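You operate a simulated robot arm through the tools that you are given. There is no shell and no other tool. Be economical: measure what you need, move in short steps, check, and stop when the job is done.

You run a simulated robot arm. Do the job below in one go: nothing can be reset, and whatever is moved stays where it is left.

TASK
Stack the blue paint bottle from the top of the dining table on top of the yellow paint bottle. Then put one of the cotton reels from the top of the dining table on top of the green empty can there.

It is judged by the outcome, as a careful person would: the job done as asked, and still so three seconds after it is handed in. It fails if anything else is knocked over, pushed out of place, dropped, spilled or broken.

THE ROBOT
A 6-joint arm with a two-finger parallel gripper, fixed in place. Base frame: the origin is at the foot of the arm, x ahead of it, y to its left, z up; the work surface is at about z = 0. Readings come in m, degrees, newtons and seconds.
With the tool pointing down near the work surface it reaches from about 0.14 to 0.58 m from the base axis. Its first joint turns from -66.0 to 66.0 degrees. Payload 2.1 kg.
The TCP is the grasp point between the finger pads, 0.03 m short of the fingertips. In the tool frame z runs along the fingers and y along their closing line. The gripper opens to 0.094 m. The fingers are 0.028 m wide and 0.01 m thick; the gripper's body (0.05 by 0.096 m) begins 0.055 m behind the TCP.
Orientation is that of the tool frame in the base frame, as a unit quaternion [w, x, y, z]. With the fingers straight down and closing along the base's y, the tool's x points along the base's -x, its y along +y and its z along -z.

THE INTERFACE
- The arm moves only by the tool apply_moves. Its argument "targets" is a list of rows, each a list of 3 entries, a list of its own where there are three numbers: the shift along the tool's x, y, z in m, then the turn, a rotation vector about the tool's x, y, z in degrees, then the gripper command, from -1 (fully open) to 1 (shut), values between in proportion. In form: [[[dx, dy, dz], [wx, wy, wz], fingers], ...]. A call has 1 to 8 rows; each row is the pose to reach, as a shift and turn from the pose commanded when the call began, along the tool's axes at that moment. A row lasts 0.2 s, in which the tool goes at most 0.05 m and 8.6 degrees; a call with a longer step from one row to the next is refused whole, and so is a gripper value outside its range. Where a pose cannot be reached the arm comes as near as it can. A force on the tool above 40 N (or 10 N above the force at the start of the call, whichever is more), or a blocked arm, ends the call early, and 0.2 s more pass. The fingers move at their own pace (about 0.072 m/s each) and stop on an object; they squeeze with about 23 N. The grip force told is the motor's: it shows also when the fingers shut on nothing. Time passes only in rows, and 0.2 s behind the last, so rows that repeat a pose let the fingers close. The reply holds the time, the measured pose of the TCP, the force on the tool along the base axes, the opening and the grip force, in the units named above and with some noise.
- Cameras (640 x 400 px; columns grow to the right, rows downward): "scene" is fixed at [0.0166, -0.3493, 0.4972]; the picture's right is [0.98, -0.19, 0.00], its down [-0.08, -0.42, -0.90] and it looks along [0.17, 0.89, -0.43] (base axes); focal length 286 px, centre (320, 200). "wrist" rides on the gripper at [-0.037, 0, -0.058] in the tool frame; the picture's right is [0.00, -1.00, 0.00], its down [0.97, 0.00, -0.24] and it looks along [0.24, 0.00, 0.97] (tool axes); focal length 218 px, centre (320, 200).
- grab_frame(camera): a new picture of that camera. No time passes.
- locate(camera, pixels): for up to 12 pixels [column, row] of the newest picture of that camera ("zoom" is the newest enlarged one), the place [x, y, z] in the base frame of the surface seen there, good to about 0.002 m. No time passes.
- close_up(camera, box): a new picture of the part [left, top, right, bottom] of that camera's present view, enlarged. No time passes.
- close_job(): hands the job in; it is judged then, once.

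Work in short steps. Measure before you move; look again where a grasp or a placing could have gone wrong, and mend it. You have 80 turns and 38 pictures in all, those below and enlarged ones among them. Open the gripper and draw the arm clear of the work before you hand the job in, unless the task says otherwise; then end with one line.

The tools are called after "Emit:" as name(argument=value, ...) on one line, values as JSON. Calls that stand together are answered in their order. apply_moves: Moves the arm, as the interface text tells. Its arguments: {"type":"object","properties":{"targets":{"type":"array","items":{"type":"array"}}},"required":["targets"]} The other tools are called the same way: grab_frame (camera) takes a picture; locate (camera, pixels) gives the place of the surface under pixels of a picture; close_up (camera, box) takes an enlarged picture of a part of a camera's view; close_job () hands the job in.

At the start:

```text
time_s: 0.0
tool_pos: [0.2785, 0.1916, 0.4357]
orientation: [0.0, 0.0, 1.0, 0.0]
force: [-0.2, -0.2, -0.5]
opening: 0.094
grip_force: 0.2
```

scene: 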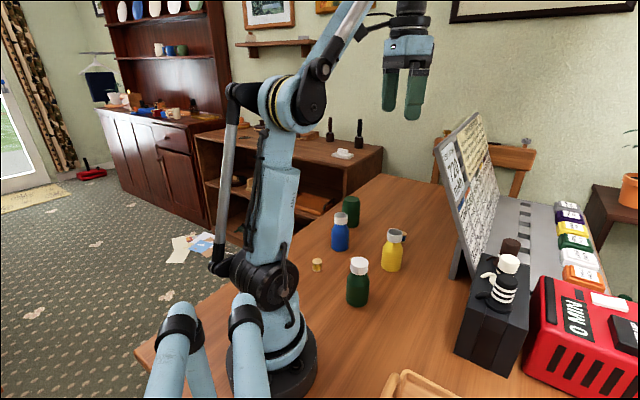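
wrist: 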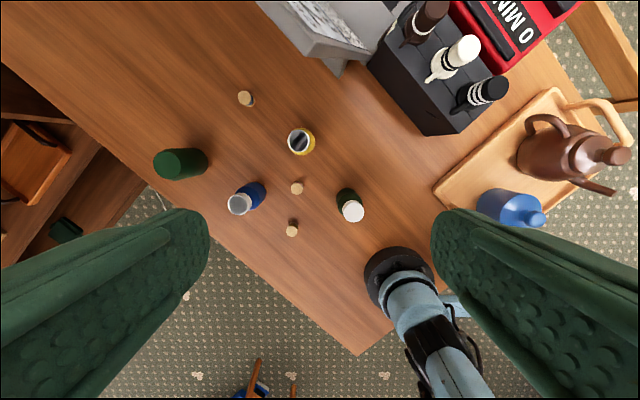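

The wrist picture shows the blue bottle (245,198), yellow bottle (300,141), green can (180,163), and reels (246,98), (297,188), (292,228). I take enlarged views to measure these.

Emit:
close_up(camera="wrist", box=[140, 70, 396, 250])

Emit:
close_up(camera="scene", box=[290, 180, 450, 320])

```text
2.22 times, centred on (268, 160) of wrist
```

zoom: 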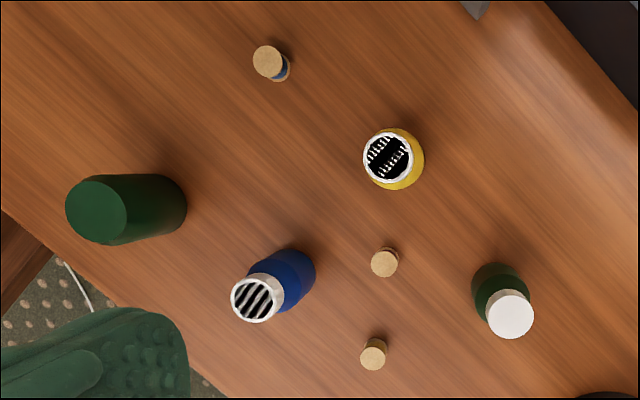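

```text
2.86 times, centred on (370, 250) of scene
```

zoom: 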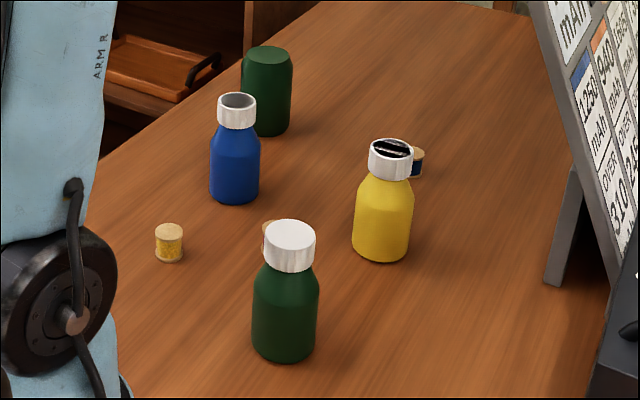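

Now I locate key points in the wrist frame: tops of bottles, can, reels.

Emit:
grab_frame(camera="wrist")

Emit:
locate(camera="wrist", pixels=[[239, 204], [229, 204], [248, 199], [295, 133], [291, 142], [307, 140], [178, 153], [167, 152], [190, 155], [294, 189], [290, 231], [247, 94]])

Emit:
locate(camera="scene", pixels=[[340, 215], [340, 240], [332, 242], [348, 242], [345, 199], [360, 200], [383, 258], [402, 258], [394, 235], [352, 215], [317, 262], [317, 270]])

```text
33 pictures are left
```

wrist: 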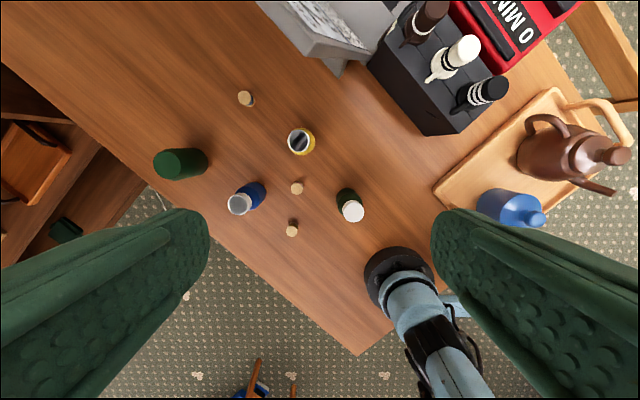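

```text
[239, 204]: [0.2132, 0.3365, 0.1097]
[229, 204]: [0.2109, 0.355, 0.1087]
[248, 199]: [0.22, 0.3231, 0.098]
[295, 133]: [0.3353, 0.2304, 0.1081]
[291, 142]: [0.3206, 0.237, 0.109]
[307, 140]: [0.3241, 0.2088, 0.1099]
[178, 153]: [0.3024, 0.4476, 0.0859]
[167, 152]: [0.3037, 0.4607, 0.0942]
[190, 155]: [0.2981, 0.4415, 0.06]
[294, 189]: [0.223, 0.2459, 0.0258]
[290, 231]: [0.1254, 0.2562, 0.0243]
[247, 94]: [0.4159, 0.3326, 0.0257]
```

```text
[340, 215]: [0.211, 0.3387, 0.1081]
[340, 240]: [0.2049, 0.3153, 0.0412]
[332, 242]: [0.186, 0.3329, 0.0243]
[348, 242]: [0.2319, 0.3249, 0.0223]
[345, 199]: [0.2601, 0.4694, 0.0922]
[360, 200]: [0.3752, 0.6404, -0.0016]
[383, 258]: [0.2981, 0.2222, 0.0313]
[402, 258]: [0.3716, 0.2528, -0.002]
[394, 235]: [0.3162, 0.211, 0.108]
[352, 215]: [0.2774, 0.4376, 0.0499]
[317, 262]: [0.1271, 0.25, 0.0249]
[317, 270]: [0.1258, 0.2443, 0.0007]
```

I refine the rim and centre points (cap interiors look dark) for blue at (238,205), yellow at (298,141), can top at (167.5,165).

Emit:
locate(camera="wrist", pixels=[[238, 205], [235, 208], [298, 141], [300, 143], [167.5, 165], [157, 165], [178, 165], [167, 177], [296, 189], [291, 232], [245, 98], [250, 195]])

Emit:
close_up(camera="scene", box=[325, 190, 415, 275])

```text
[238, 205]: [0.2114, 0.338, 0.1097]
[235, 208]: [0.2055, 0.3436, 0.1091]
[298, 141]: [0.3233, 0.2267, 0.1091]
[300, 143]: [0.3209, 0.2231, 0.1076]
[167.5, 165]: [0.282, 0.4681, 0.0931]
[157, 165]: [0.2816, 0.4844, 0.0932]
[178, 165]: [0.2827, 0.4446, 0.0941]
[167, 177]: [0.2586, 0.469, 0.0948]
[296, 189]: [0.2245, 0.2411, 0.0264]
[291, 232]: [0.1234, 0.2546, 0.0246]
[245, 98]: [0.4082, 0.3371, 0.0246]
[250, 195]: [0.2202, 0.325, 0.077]
```

```text
4.71 times, centred on (370, 232) of scene
```

zoom: 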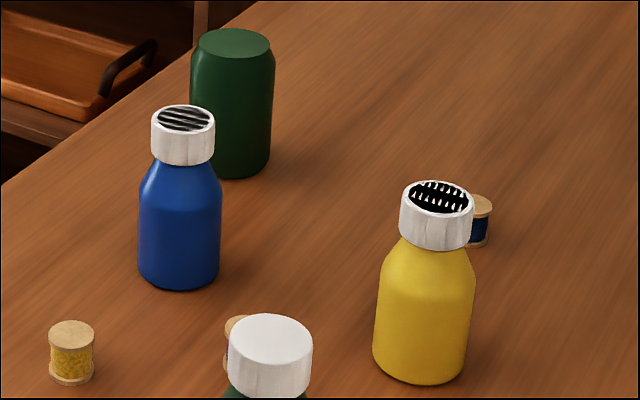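

The caps are flat printed tops at z≈0.109; blue is centred near (0.211,0.338), yellow near (0.323,0.225), can top near (0.282,0.466,0.094). I move above the blue bottle to z≈0.25.

Emit:
apply_moves(targets=[[[0.0113, 0.0245, 0.031], [0, 0, 0], -1], [[0.0226, 0.049, 0.062], [0, 0, 0], -1], [[0.034, 0.0735, 0.093], [0, 0, 0], -1], [[0.0453, 0.098, 0.124], [0, 0, 0], -1], [[0.0567, 0.1225, 0.155], [0, 0, 0], -1], [[0.068, 0.147, 0.186], [0, 0, 0], -1], [[0.068, 0.147, 0.186], [0, 0, 0], -1]])

Emit:
grab_frame(camera="wrist")

```text
time_s: 1.6
tool_pos: [0.2123, 0.3362, 0.2504]
orientation: [0.0, 0.0, 1.0, -0.001]
force: [0.5, 0.5, 0.1]
opening: 0.0941
grip_force: 0.0
```

```text
31 pictures are left
```

wrist: 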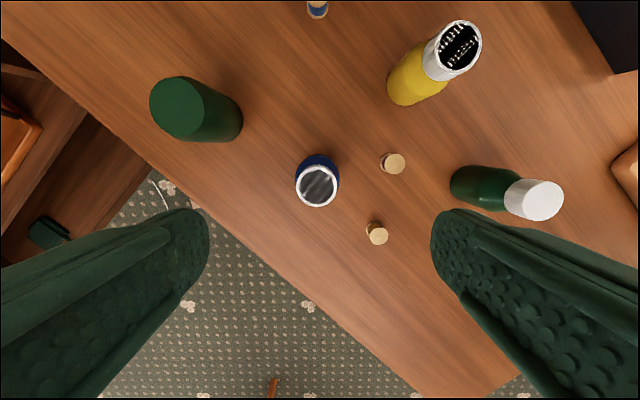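

I measure rims from this closer view: blue cap edges (296,186)-(338,186), yellow cap, can top.

Emit:
locate(camera="wrist", pixels=[[298, 186], [337, 186], [317, 168], [317, 205], [317, 186], [437, 50], [480, 45], [458, 48], [177, 108], [152, 108], [202, 110], [395, 163]])

```text
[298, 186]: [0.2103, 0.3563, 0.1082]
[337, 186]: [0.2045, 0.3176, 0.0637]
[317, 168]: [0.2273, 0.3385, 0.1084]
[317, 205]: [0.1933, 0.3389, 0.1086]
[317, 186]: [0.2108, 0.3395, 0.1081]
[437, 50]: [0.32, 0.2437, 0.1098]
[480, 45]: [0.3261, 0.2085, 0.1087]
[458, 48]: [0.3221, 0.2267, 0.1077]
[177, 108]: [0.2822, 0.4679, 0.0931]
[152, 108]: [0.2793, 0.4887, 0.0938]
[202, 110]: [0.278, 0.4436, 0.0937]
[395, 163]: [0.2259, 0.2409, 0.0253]
```

Blue centre (0.2105,0.339) is directly under the TCP. I descend to z≈0.066 with fingers open.

Emit:
apply_moves(targets=[[[0, 0, 0.035], [0, 0, 0], -1], [[0, 0, 0.07], [0, 0, 0], -1], [[0, 0, 0.105], [0, 0, 0], -1], [[0, 0, 0.135], [0, 0, 0], -1], [[0, 0, 0.16], [0, 0, 0], -1], [[0, 0, 0.184], [0, 0, 0], -1], [[0, 0, 0.184], [0, 0, 0], -1]])

```text
time_s: 3.2
tool_pos: [0.2122, 0.3362, 0.0644]
orientation: [0.0, 0.0, 1.0, 0.0]
force: [0.1, 0.1, -0.4]
opening: 0.094
grip_force: 0.1
```

Measured TCP is (0.2122,0.3362), about 3 mm off in y; I nudge to centre and close.

Emit:
apply_moves(targets=[[[0.0017, 0.0028, 0], [0, 0, 0], -1], [[0.0017, 0.0028, 0], [0, 0, 0], 0], [[0.0017, 0.0028, 0], [0, 0, 0], 1], [[0.0017, 0.0028, 0], [0, 0, 0], 1], [[0.0017, 0.0028, 0], [0, 0, 0], 1], [[0.0017, 0.0028, 0], [0, 0, 0], 1]])

```text
time_s: 4.6
tool_pos: [0.211, 0.34, 0.0651]
orientation: [0.0, 0.0, 1.0, 0.0]
force: [-0.1, 1.0, -0.8]
opening: 0.0508
grip_force: 23.1
```

Gripped at 0.051 m opening, 23 N. I lift 0.16 m straight up.

Emit:
apply_moves(targets=[[[0, 0, -0.02], [0, 0, 0], 1], [[0, 0, -0.05], [0, 0, 0], 1], [[0, 0, -0.08], [0, 0, 0], 1], [[0, 0, -0.11], [0, 0, 0], 1], [[0, 0, -0.14], [0, 0, 0], 1], [[0, 0, -0.16], [0, 0, 0], 1], [[0, 0, -0.16], [0, 0, 0], 1]])

Emit:
grab_frame(camera="scene")

Emit:
grab_frame(camera="wrist")

```text
time_s: 6.2
tool_pos: [0.211, 0.3389, 0.2269]
orientation: [0.0, 0.0, 1.0, 0.001]
force: [0.0, -0.4, -1.7]
opening: 0.0511
grip_force: 23.0
```

```text
30 pictures are left
```

scene: 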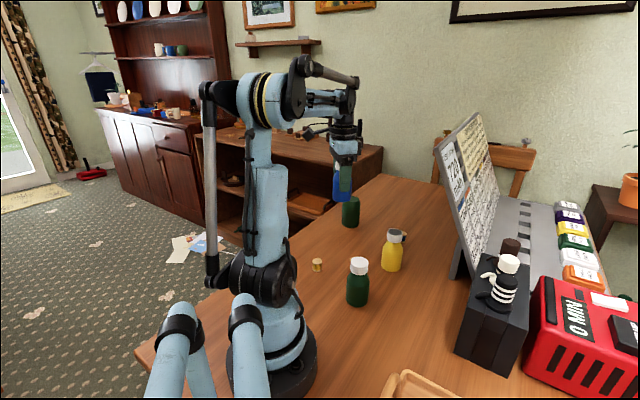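

```text
29 pictures are left
```

wrist: 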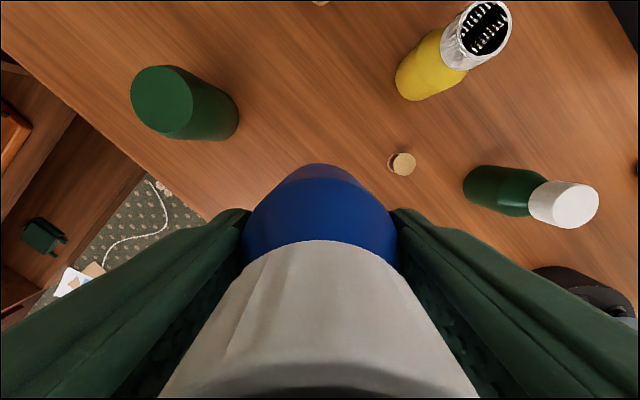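

The bottle is held upright, bottom about 0.16 m up. I move over the yellow bottle (0.323,0.226).

Emit:
apply_moves(targets=[[[-0.02, -0.02, 0], [0, 0, 0], 1], [[-0.045, -0.045, 0], [0, 0, 0], 1], [[-0.07, -0.07, 0], [0, 0, 0], 1], [[-0.09, -0.09, 0], [0, 0, 0], 1], [[-0.105, -0.106, 0], [0, 0, 0], 1], [[-0.112, -0.113, 0], [0, 0, 0], 1], [[-0.112, -0.113, 0], [0, 0, 0], 1]])

Emit:
close_up(camera="scene", box=[310, 120, 470, 290])

Emit:
grab_frame(camera="wrist")

```text
time_s: 7.8
tool_pos: [0.3235, 0.2274, 0.2267]
orientation: [0.0, 0.0, 1.0, -0.001]
force: [-0.4, 0.2, -2.5]
opening: 0.0512
grip_force: 22.5
```

```text
2.35 times, centred on (390, 205) of scene
```

zoom: 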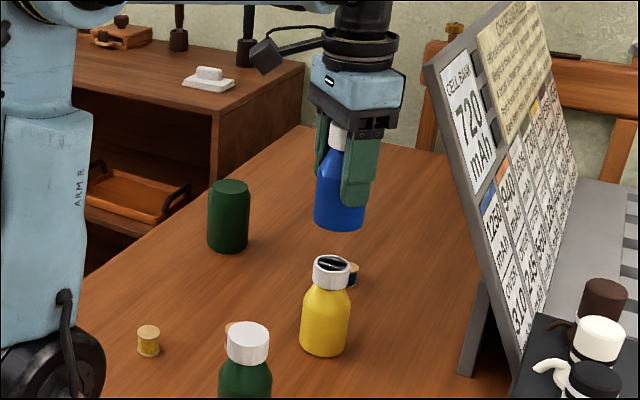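

```text
27 pictures are left
```

wrist: 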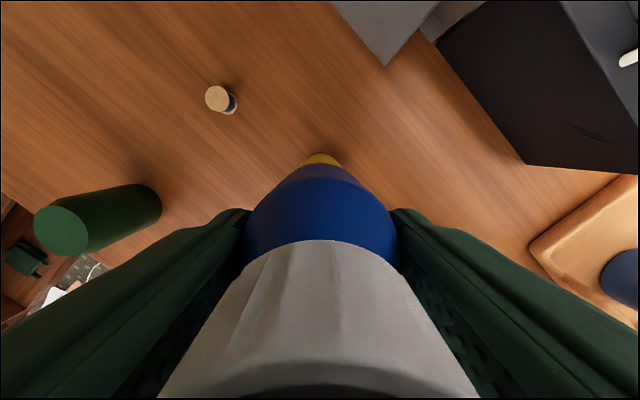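

I compare blue body and yellow body/cap positions in the enlarged view, e.g. blue (340,222) versus yellow (325,330).

Emit:
locate(camera="zoom", pixels=[[320, 215], [340, 222], [362, 217], [336, 205], [304, 330], [325, 335], [345, 330], [331, 264], [315, 263], [347, 265]])

```text
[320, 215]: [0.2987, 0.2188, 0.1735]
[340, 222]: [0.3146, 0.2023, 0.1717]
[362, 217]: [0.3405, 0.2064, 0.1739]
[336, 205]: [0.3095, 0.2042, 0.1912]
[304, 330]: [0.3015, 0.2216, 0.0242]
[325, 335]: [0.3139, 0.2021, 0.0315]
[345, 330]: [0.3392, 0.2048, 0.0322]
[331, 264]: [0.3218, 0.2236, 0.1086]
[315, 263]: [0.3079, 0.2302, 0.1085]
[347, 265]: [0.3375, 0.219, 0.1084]
```

Alignment agrees within about 1.5 mm. I shift −1.5 mm in y and lower about 0.05 m, to just above contact.

Emit:
apply_moves(targets=[[[0.0005, -0.0015, 0.01], [0, 0, 0], 1], [[0.0005, -0.0015, 0.022], [0, 0, 0], 1], [[0.0005, -0.0015, 0.034], [0, 0, 0], 1], [[0.0005, -0.0015, 0.043], [0, 0, 0], 1], [[0.0005, -0.0015, 0.048], [0, 0, 0], 1], [[0.0005, -0.0015, 0.05], [0, 0, 0], 1], [[0.0005, -0.0015, 0.05], [0, 0, 0], 1]])

Emit:
close_up(camera="scene", box=[350, 170, 430, 280])

```text
time_s: 9.4
tool_pos: [0.3223, 0.2264, 0.175]
orientation: [0.0, 0.0, 1.0, 0.001]
force: [-1.0, -0.2, 3.7]
opening: 0.051
grip_force: 23.3
```

```text
3.64 times, centred on (390, 225) of scene
```

zoom: 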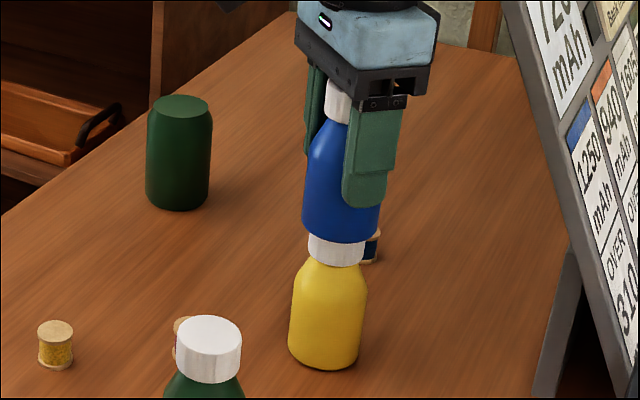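

Force rose by about 6 N: the blue bottle rests on the yellow cap and looks aligned. I open gently in place.

Emit:
apply_moves(targets=[[[0, 0, 0], [0, 0, 0], 0.2], [[0, 0, 0], [0, 0, 0], -0.1], [[0, 0, 0], [0, 0, 0], -0.2], [[0, 0, 0], [0, 0, 0], -0.5], [[0, 0, 0], [0, 0, 0], -1], [[0, 0, 0], [0, 0, 0], -1], [[0, 0, 0], [0, 0, 0], -1]])

Emit:
close_up(camera="scene", box=[350, 170, 430, 280])

```text
time_s: 11.0
tool_pos: [0.3225, 0.224, 0.1745]
orientation: [0.0, 0.0, 1.0, 0.0]
force: [-0.4, -0.8, -0.2]
opening: 0.0942
grip_force: 0.1
```

```text
3.64 times, centred on (390, 225) of scene
```

zoom: 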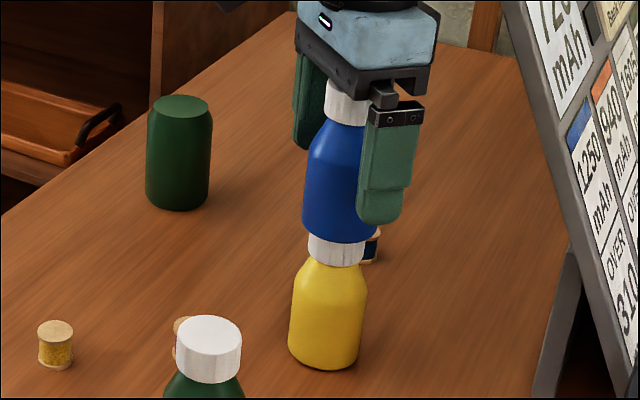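

The stack stands free. I rise straight up 0.12 m.

Emit:
apply_moves(targets=[[[0, 0, -0.02], [0, 0, 0], -1], [[0, 0, -0.045], [0, 0, 0], -1], [[0, 0, -0.07], [0, 0, 0], -1], [[0, 0, -0.095], [0, 0, 0], -1], [[0, 0, -0.12], [0, 0, 0], -1], [[0, 0, -0.12], [0, 0, 0], -1]])

Emit:
grab_frame(camera="wrist")

Emit:
close_up(camera="scene", box=[310, 150, 450, 290])

```text
time_s: 12.4
tool_pos: [0.3231, 0.2253, 0.2952]
orientation: [-0.001, 0.001, 1.0, 0.0]
force: [0.1, 0.3, -0.6]
opening: 0.0942
grip_force: 0.1
```

```text
24 pictures are left
```

wrist: 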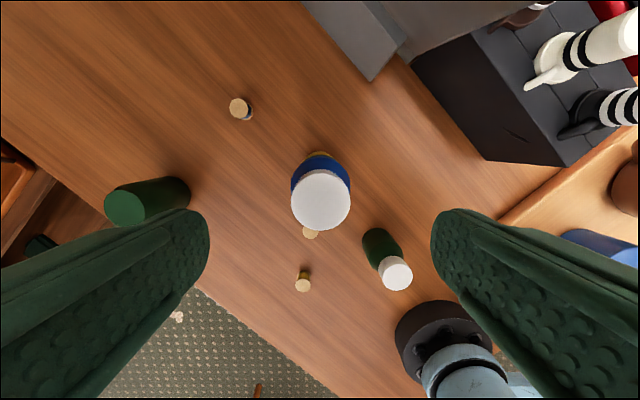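

```text
2.86 times, centred on (380, 220) of scene
```

zoom: 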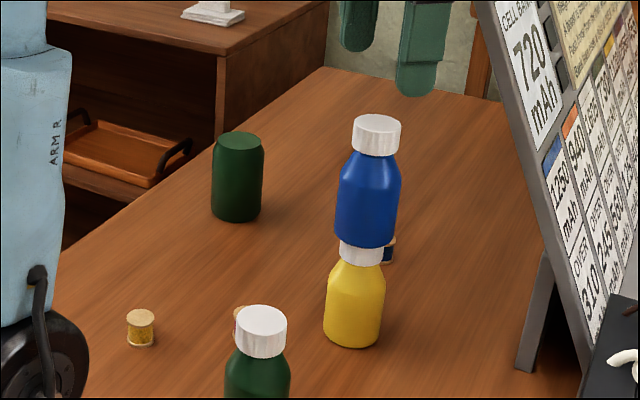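

The stack is sound. I'll use the middle reel at (0.225,0.241), well away from the arm's path over the stack; I move above it at the same height while turning the gripper 40° so its +x side clears the stack.

Emit:
apply_moves(targets=[[[0.02, 0.003, 0], [0, 0, -8], -1], [[0.04, 0.006, 0], [0, 0, -16], -1], [[0.06, 0.009, 0], [0, 0, -24], -1], [[0.08, 0.012, 0], [0, 0, -32], -1], [[0.0984, 0.0157, 0], [0, 0, -40], -1], [[0.0984, 0.0157, 0], [0, 0, -40], -1]])

Emit:
grab_frame(camera="wrist")

```text
time_s: 13.8
tool_pos: [0.2225, 0.2397, 0.2951]
orientation: [-0.001, -0.343, 0.939, 0.0]
force: [-0.5, -0.6, -0.1]
opening: 0.0941
grip_force: 0.0
```

```text
22 pictures are left
```

wrist: 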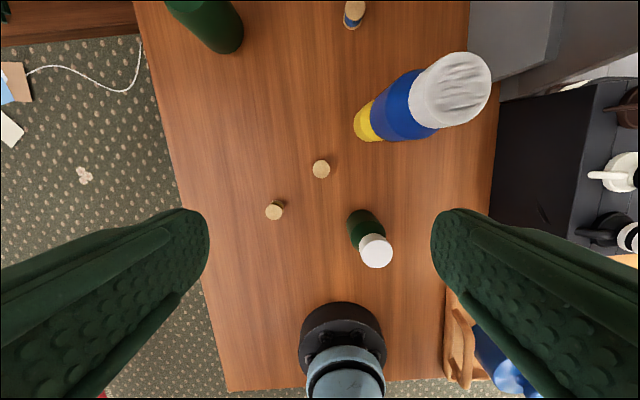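

Reel at (321,169); green bottle at (376,250). I locate them and the stack.

Emit:
locate(camera="wrist", pixels=[[321, 169], [313, 169], [329, 169], [321, 161], [321, 177], [376, 251], [360, 250], [365, 222], [450, 88], [373, 126]])

```text
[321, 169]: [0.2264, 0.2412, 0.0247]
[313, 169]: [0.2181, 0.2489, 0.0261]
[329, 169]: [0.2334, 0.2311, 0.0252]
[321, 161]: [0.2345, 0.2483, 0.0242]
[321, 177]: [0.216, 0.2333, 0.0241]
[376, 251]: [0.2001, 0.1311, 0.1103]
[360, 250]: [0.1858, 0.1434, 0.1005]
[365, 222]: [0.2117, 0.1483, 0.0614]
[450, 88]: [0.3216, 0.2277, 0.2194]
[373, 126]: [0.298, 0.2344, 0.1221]
```

Reel centre (0.2257,0.2407), both neighbours clear. I descend to z≈0.08 with fingers narrowed to about 0.06 m.

Emit:
apply_moves(targets=[[[-0.003, -0.0013, 0.035], [0, 0, 0], -0.3], [[-0.003, -0.0013, 0.075], [0, 0, 0], -0.3], [[-0.003, -0.0013, 0.115], [0, 0, 0], -0.3], [[-0.003, -0.0013, 0.155], [0, 0, 0], -0.3], [[-0.003, -0.0013, 0.19], [0, 0, 0], -0.3], [[-0.003, -0.0013, 0.215], [0, 0, 0], -0.3], [[-0.003, -0.0013, 0.215], [0, 0, 0], -0.3]])

Emit:
grab_frame(camera="wrist")

```text
time_s: 15.4
tool_pos: [0.2267, 0.2422, 0.0799]
orientation: [0.0, -0.342, 0.94, 0.0]
force: [0.3, -0.9, 0.2]
opening: 0.0612
grip_force: 0.1
```

```text
21 pictures are left
```

wrist: 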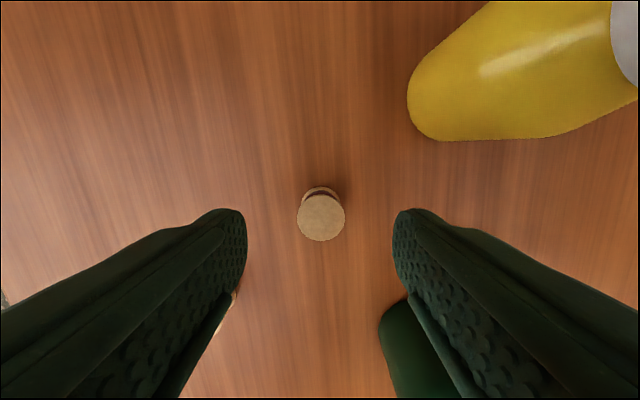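

The reel (321,217) is centred between the fingers. I descend 0.045 m and close.

Emit:
apply_moves(targets=[[[0.0015, 0, 0.02], [0, 0, 0], -0.3], [[0.0015, 0, 0.036], [0, 0, 0], -0.3], [[0.0015, 0, 0.0455], [0, 0, 0], -0.3], [[0.0015, 0, 0.0455], [0, 0, 0], -0.3], [[0.0015, 0, 0.0455], [0, 0, 0], 1], [[0.0015, 0, 0.0455], [0, 0, 0], 1], [[0.0015, 0, 0.0455], [0, 0, 0], 1], [[0.0015, 0, 0.0455], [0, 0, 0], 1]])

```text
time_s: 17.2
tool_pos: [0.2257, 0.241, 0.0346]
orientation: [0.0, -0.341, 0.94, 0.0]
force: [-0.2, -0.4, 0.5]
opening: 0.0237
grip_force: 23.0
```

Gripped at 0.0237 m, matching the reel diameter. I lift straight up 0.2 m.

Emit:
apply_moves(targets=[[[0, 0, -0.02], [0, 0, 0], 1], [[0, 0, -0.055], [0, 0, 0], 1], [[0, 0, -0.09], [0, 0, 0], 1], [[0, 0, -0.125], [0, 0, 0], 1], [[0, 0, -0.16], [0, 0, 0], 1], [[0, 0, -0.19], [0, 0, 0], 1], [[0, 0, -0.2], [0, 0, 0], 1], [[0, 0, -0.2], [0, 0, 0], 1]])

Emit:
grab_frame(camera="wrist")

```text
time_s: 19.0
tool_pos: [0.2252, 0.241, 0.2354]
orientation: [0.001, -0.342, 0.94, 0.001]
force: [0.6, 1.3, 0.0]
opening: 0.0235
grip_force: 23.3
```

```text
20 pictures are left
```

wrist: 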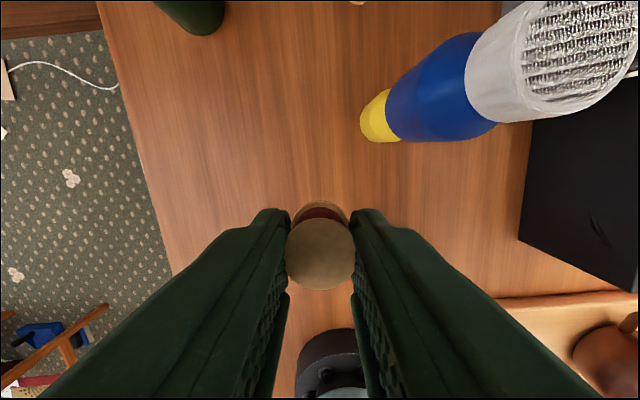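

The reel is held. I move over the can at (0.281,0.467), away from the stack, keeping height.

Emit:
apply_moves(targets=[[[-0.0188, 0.0137, 0], [0, 0, 0], 1], [[-0.047, 0.0343, 0], [0, 0, 0], 1], [[-0.079, 0.0576, 0], [0, 0, 0], 1], [[-0.111, 0.0809, 0], [0, 0, 0], 1], [[-0.143, 0.1042, 0], [0, 0, 0], 1], [[-0.17, 0.1238, 0], [0, 0, 0], 1], [[-0.1882, 0.1371, 0], [0, 0, 0], 1], [[-0.1882, 0.1371, 0], [0, 0, 0], 1]])

Emit:
grab_frame(camera="wrist")

Emit:
close_up(camera="scene", box=[290, 120, 430, 260])

```text
time_s: 20.8
tool_pos: [0.2802, 0.4672, 0.2349]
orientation: [0.0, -0.341, 0.94, -0.001]
force: [-0.1, 1.0, 0.9]
opening: 0.0236
grip_force: 22.9
```

```text
19 pictures are left
```

wrist: 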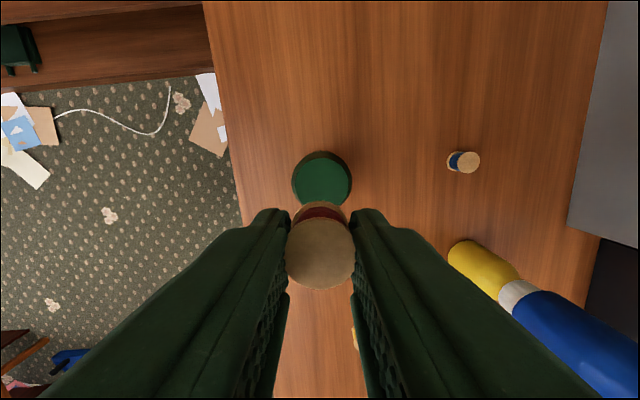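

```text
2.86 times, centred on (360, 190) of scene
```

zoom: 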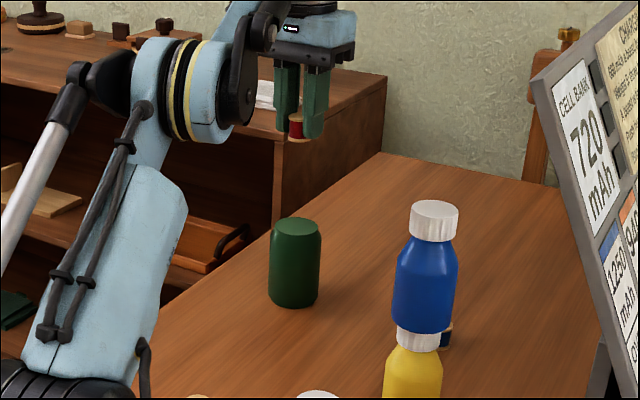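

I measure the can's top at zoom (296,227) and edges, to confirm the centre.

Emit:
locate(camera="zoom", pixels=[[296, 227], [275, 227], [317, 228], [296, 220], [296, 234]])

Emit:
locate(camera="wrist", pixels=[[322, 162], [295, 183], [349, 183], [322, 183], [320, 254]])

```text
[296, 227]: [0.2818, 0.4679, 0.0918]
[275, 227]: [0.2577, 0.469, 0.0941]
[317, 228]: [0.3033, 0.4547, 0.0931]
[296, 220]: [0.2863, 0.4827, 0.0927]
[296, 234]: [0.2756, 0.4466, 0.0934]
```

```text
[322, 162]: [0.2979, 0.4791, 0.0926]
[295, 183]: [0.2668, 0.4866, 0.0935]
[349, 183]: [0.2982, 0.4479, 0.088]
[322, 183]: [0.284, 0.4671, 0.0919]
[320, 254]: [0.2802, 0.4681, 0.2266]
```

Centred within 1–2 mm. I lower about 0.105 m to just above contact.

Emit:
apply_moves(targets=[[[0, 0, 0.025], [0, 0, 0], 1], [[0, 0, 0.05], [0, 0, 0], 1], [[0, 0, 0.075], [0, 0, 0], 1], [[0, 0, 0.09], [0, 0, 0], 1], [[0, 0, 0.1], [0, 0, 0], 1], [[0, 0, 0.105], [0, 0, 0], 1], [[0, 0, 0.105], [0, 0, 0], 1]])

Emit:
close_up(camera="scene", box=[325, 165, 385, 235])

```text
time_s: 22.4
tool_pos: [0.2817, 0.4661, 0.1294]
orientation: [0.0, -0.342, 0.94, 0.0]
force: [0.5, -1.1, 0.3]
opening: 0.0238
grip_force: 23.5
```

```text
5.71 times, centred on (355, 200) of scene
```

zoom: 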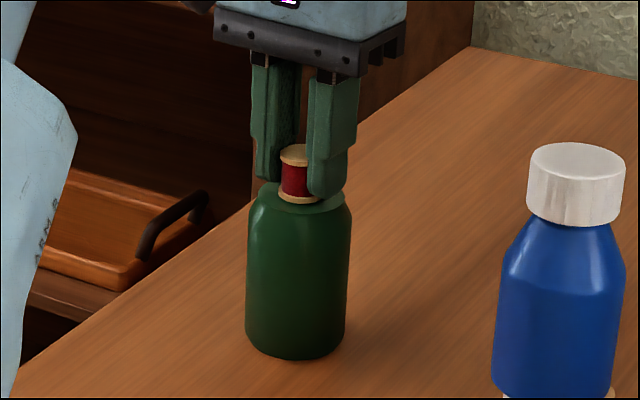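

The reel is about 1 mm above the can with no contact force yet; I lower 1.5 mm more.

Emit:
apply_moves(targets=[[[0, 0, 0.001], [0, 0, 0], 1], [[0, 0, 0.0017], [0, 0, 0], 1], [[0, 0, 0.0017], [0, 0, 0], 1]])

```text
time_s: 23.2
tool_pos: [0.2812, 0.4669, 0.1287]
orientation: [0.0, -0.343, 0.939, 0.0]
force: [1.0, 1.1, 22.4]
opening: 0.0241
grip_force: 23.6
```

Firm contact (22 N). I back off about 0.8 mm to relieve the press, then open gently.

Emit:
apply_moves(targets=[[[0, 0, -0.0008], [0, 0, 0], 1], [[0, 0, -0.0008], [0, 0, 0], 1]])

```text
time_s: 23.8
tool_pos: [0.2815, 0.4673, 0.1291]
orientation: [0.0, -0.343, 0.939, 0.0]
force: [0.1, 0.4, 11.3]
opening: 0.0242
grip_force: 22.9
```

Emit:
apply_moves(targets=[[[0, 0, -0.0006], [0, 0, 0], 1], [[0, 0, -0.0006], [0, 0, 0], 0.52], [[0, 0, -0.0006], [0, 0, 0], 0.4], [[0, 0, -0.0006], [0, 0, 0], 0.2], [[0, 0, -0.0006], [0, 0, 0], -0.2], [[0, 0, -0.0006], [0, 0, 0], -0.3], [[0, 0, -0.0006], [0, 0, 0], -0.3]])

Emit:
close_up(camera="scene", box=[325, 165, 385, 235])

```text
time_s: 25.4
tool_pos: [0.2813, 0.4679, 0.1297]
orientation: [0.0, -0.343, 0.939, 0.0]
force: [0.6, 0.2, 0.1]
opening: 0.0612
grip_force: 0.0
```

```text
5.71 times, centred on (355, 200) of scene
```

zoom: 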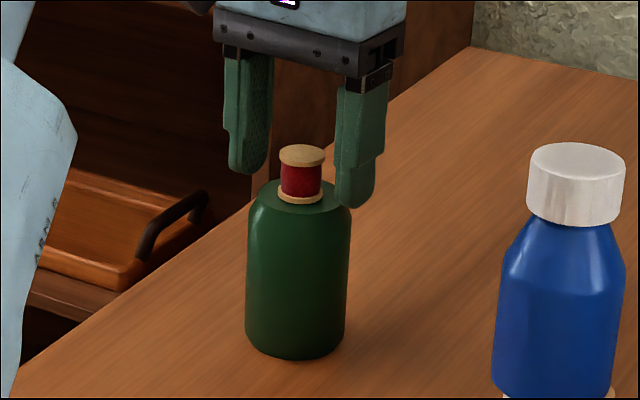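

The reel stands centred on the can and the fingers are clear. I rise straight up with fingers open.

Emit:
apply_moves(targets=[[[0, 0, -0.015], [0, 0, 0], -0.3], [[0, 0, -0.045], [0, 0, 0], -0.3], [[0, 0, -0.08], [0, 0, 0], -0.6], [[0, 0, -0.115], [0, 0, 0], -1], [[0, 0, -0.15], [0, 0, 0], -1], [[0, 0, -0.18], [0, 0, 0], -1], [[0, 0, -0.18], [0, 0, 0], -1]])

Emit:
grab_frame(camera="scene")

Emit:
grab_frame(camera="wrist")

```text
time_s: 27.0
tool_pos: [0.2685, 0.4445, 0.2862]
orientation: [0.0, -0.342, 0.94, 0.0]
force: [-0.1, -0.1, 0.0]
opening: 0.0939
grip_force: 0.1
out of reach, approached as far as the arm can: row 5, 6, 7
```

```text
15 pictures are left
```

scene: 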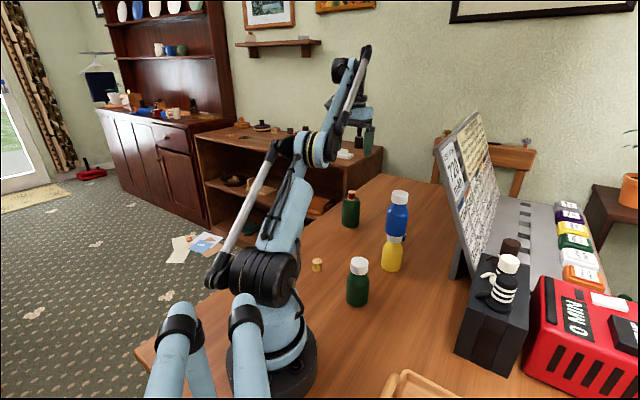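

```text
14 pictures are left
```

wrist: 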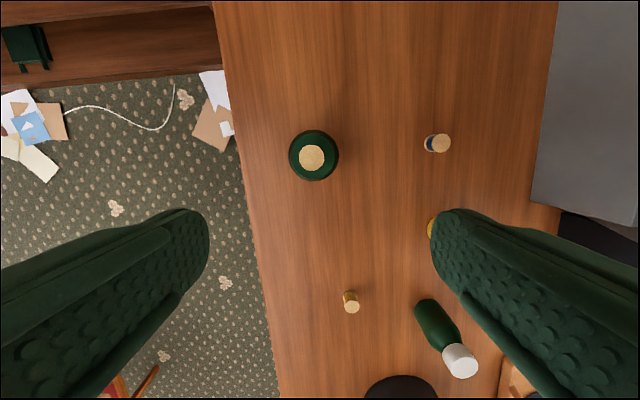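

Both stacks stand (blue on yellow at (395,230), reel on can at (350,208)), nothing else has moved, and the gripper is open and clear above the work. I hand in.

Emit:
close_job()

```text
The job is handed in.
```

The blue paint bottle is standing on the yellow one and a cotton reel is on the green can; nothing else was moved, and the job is handed in.
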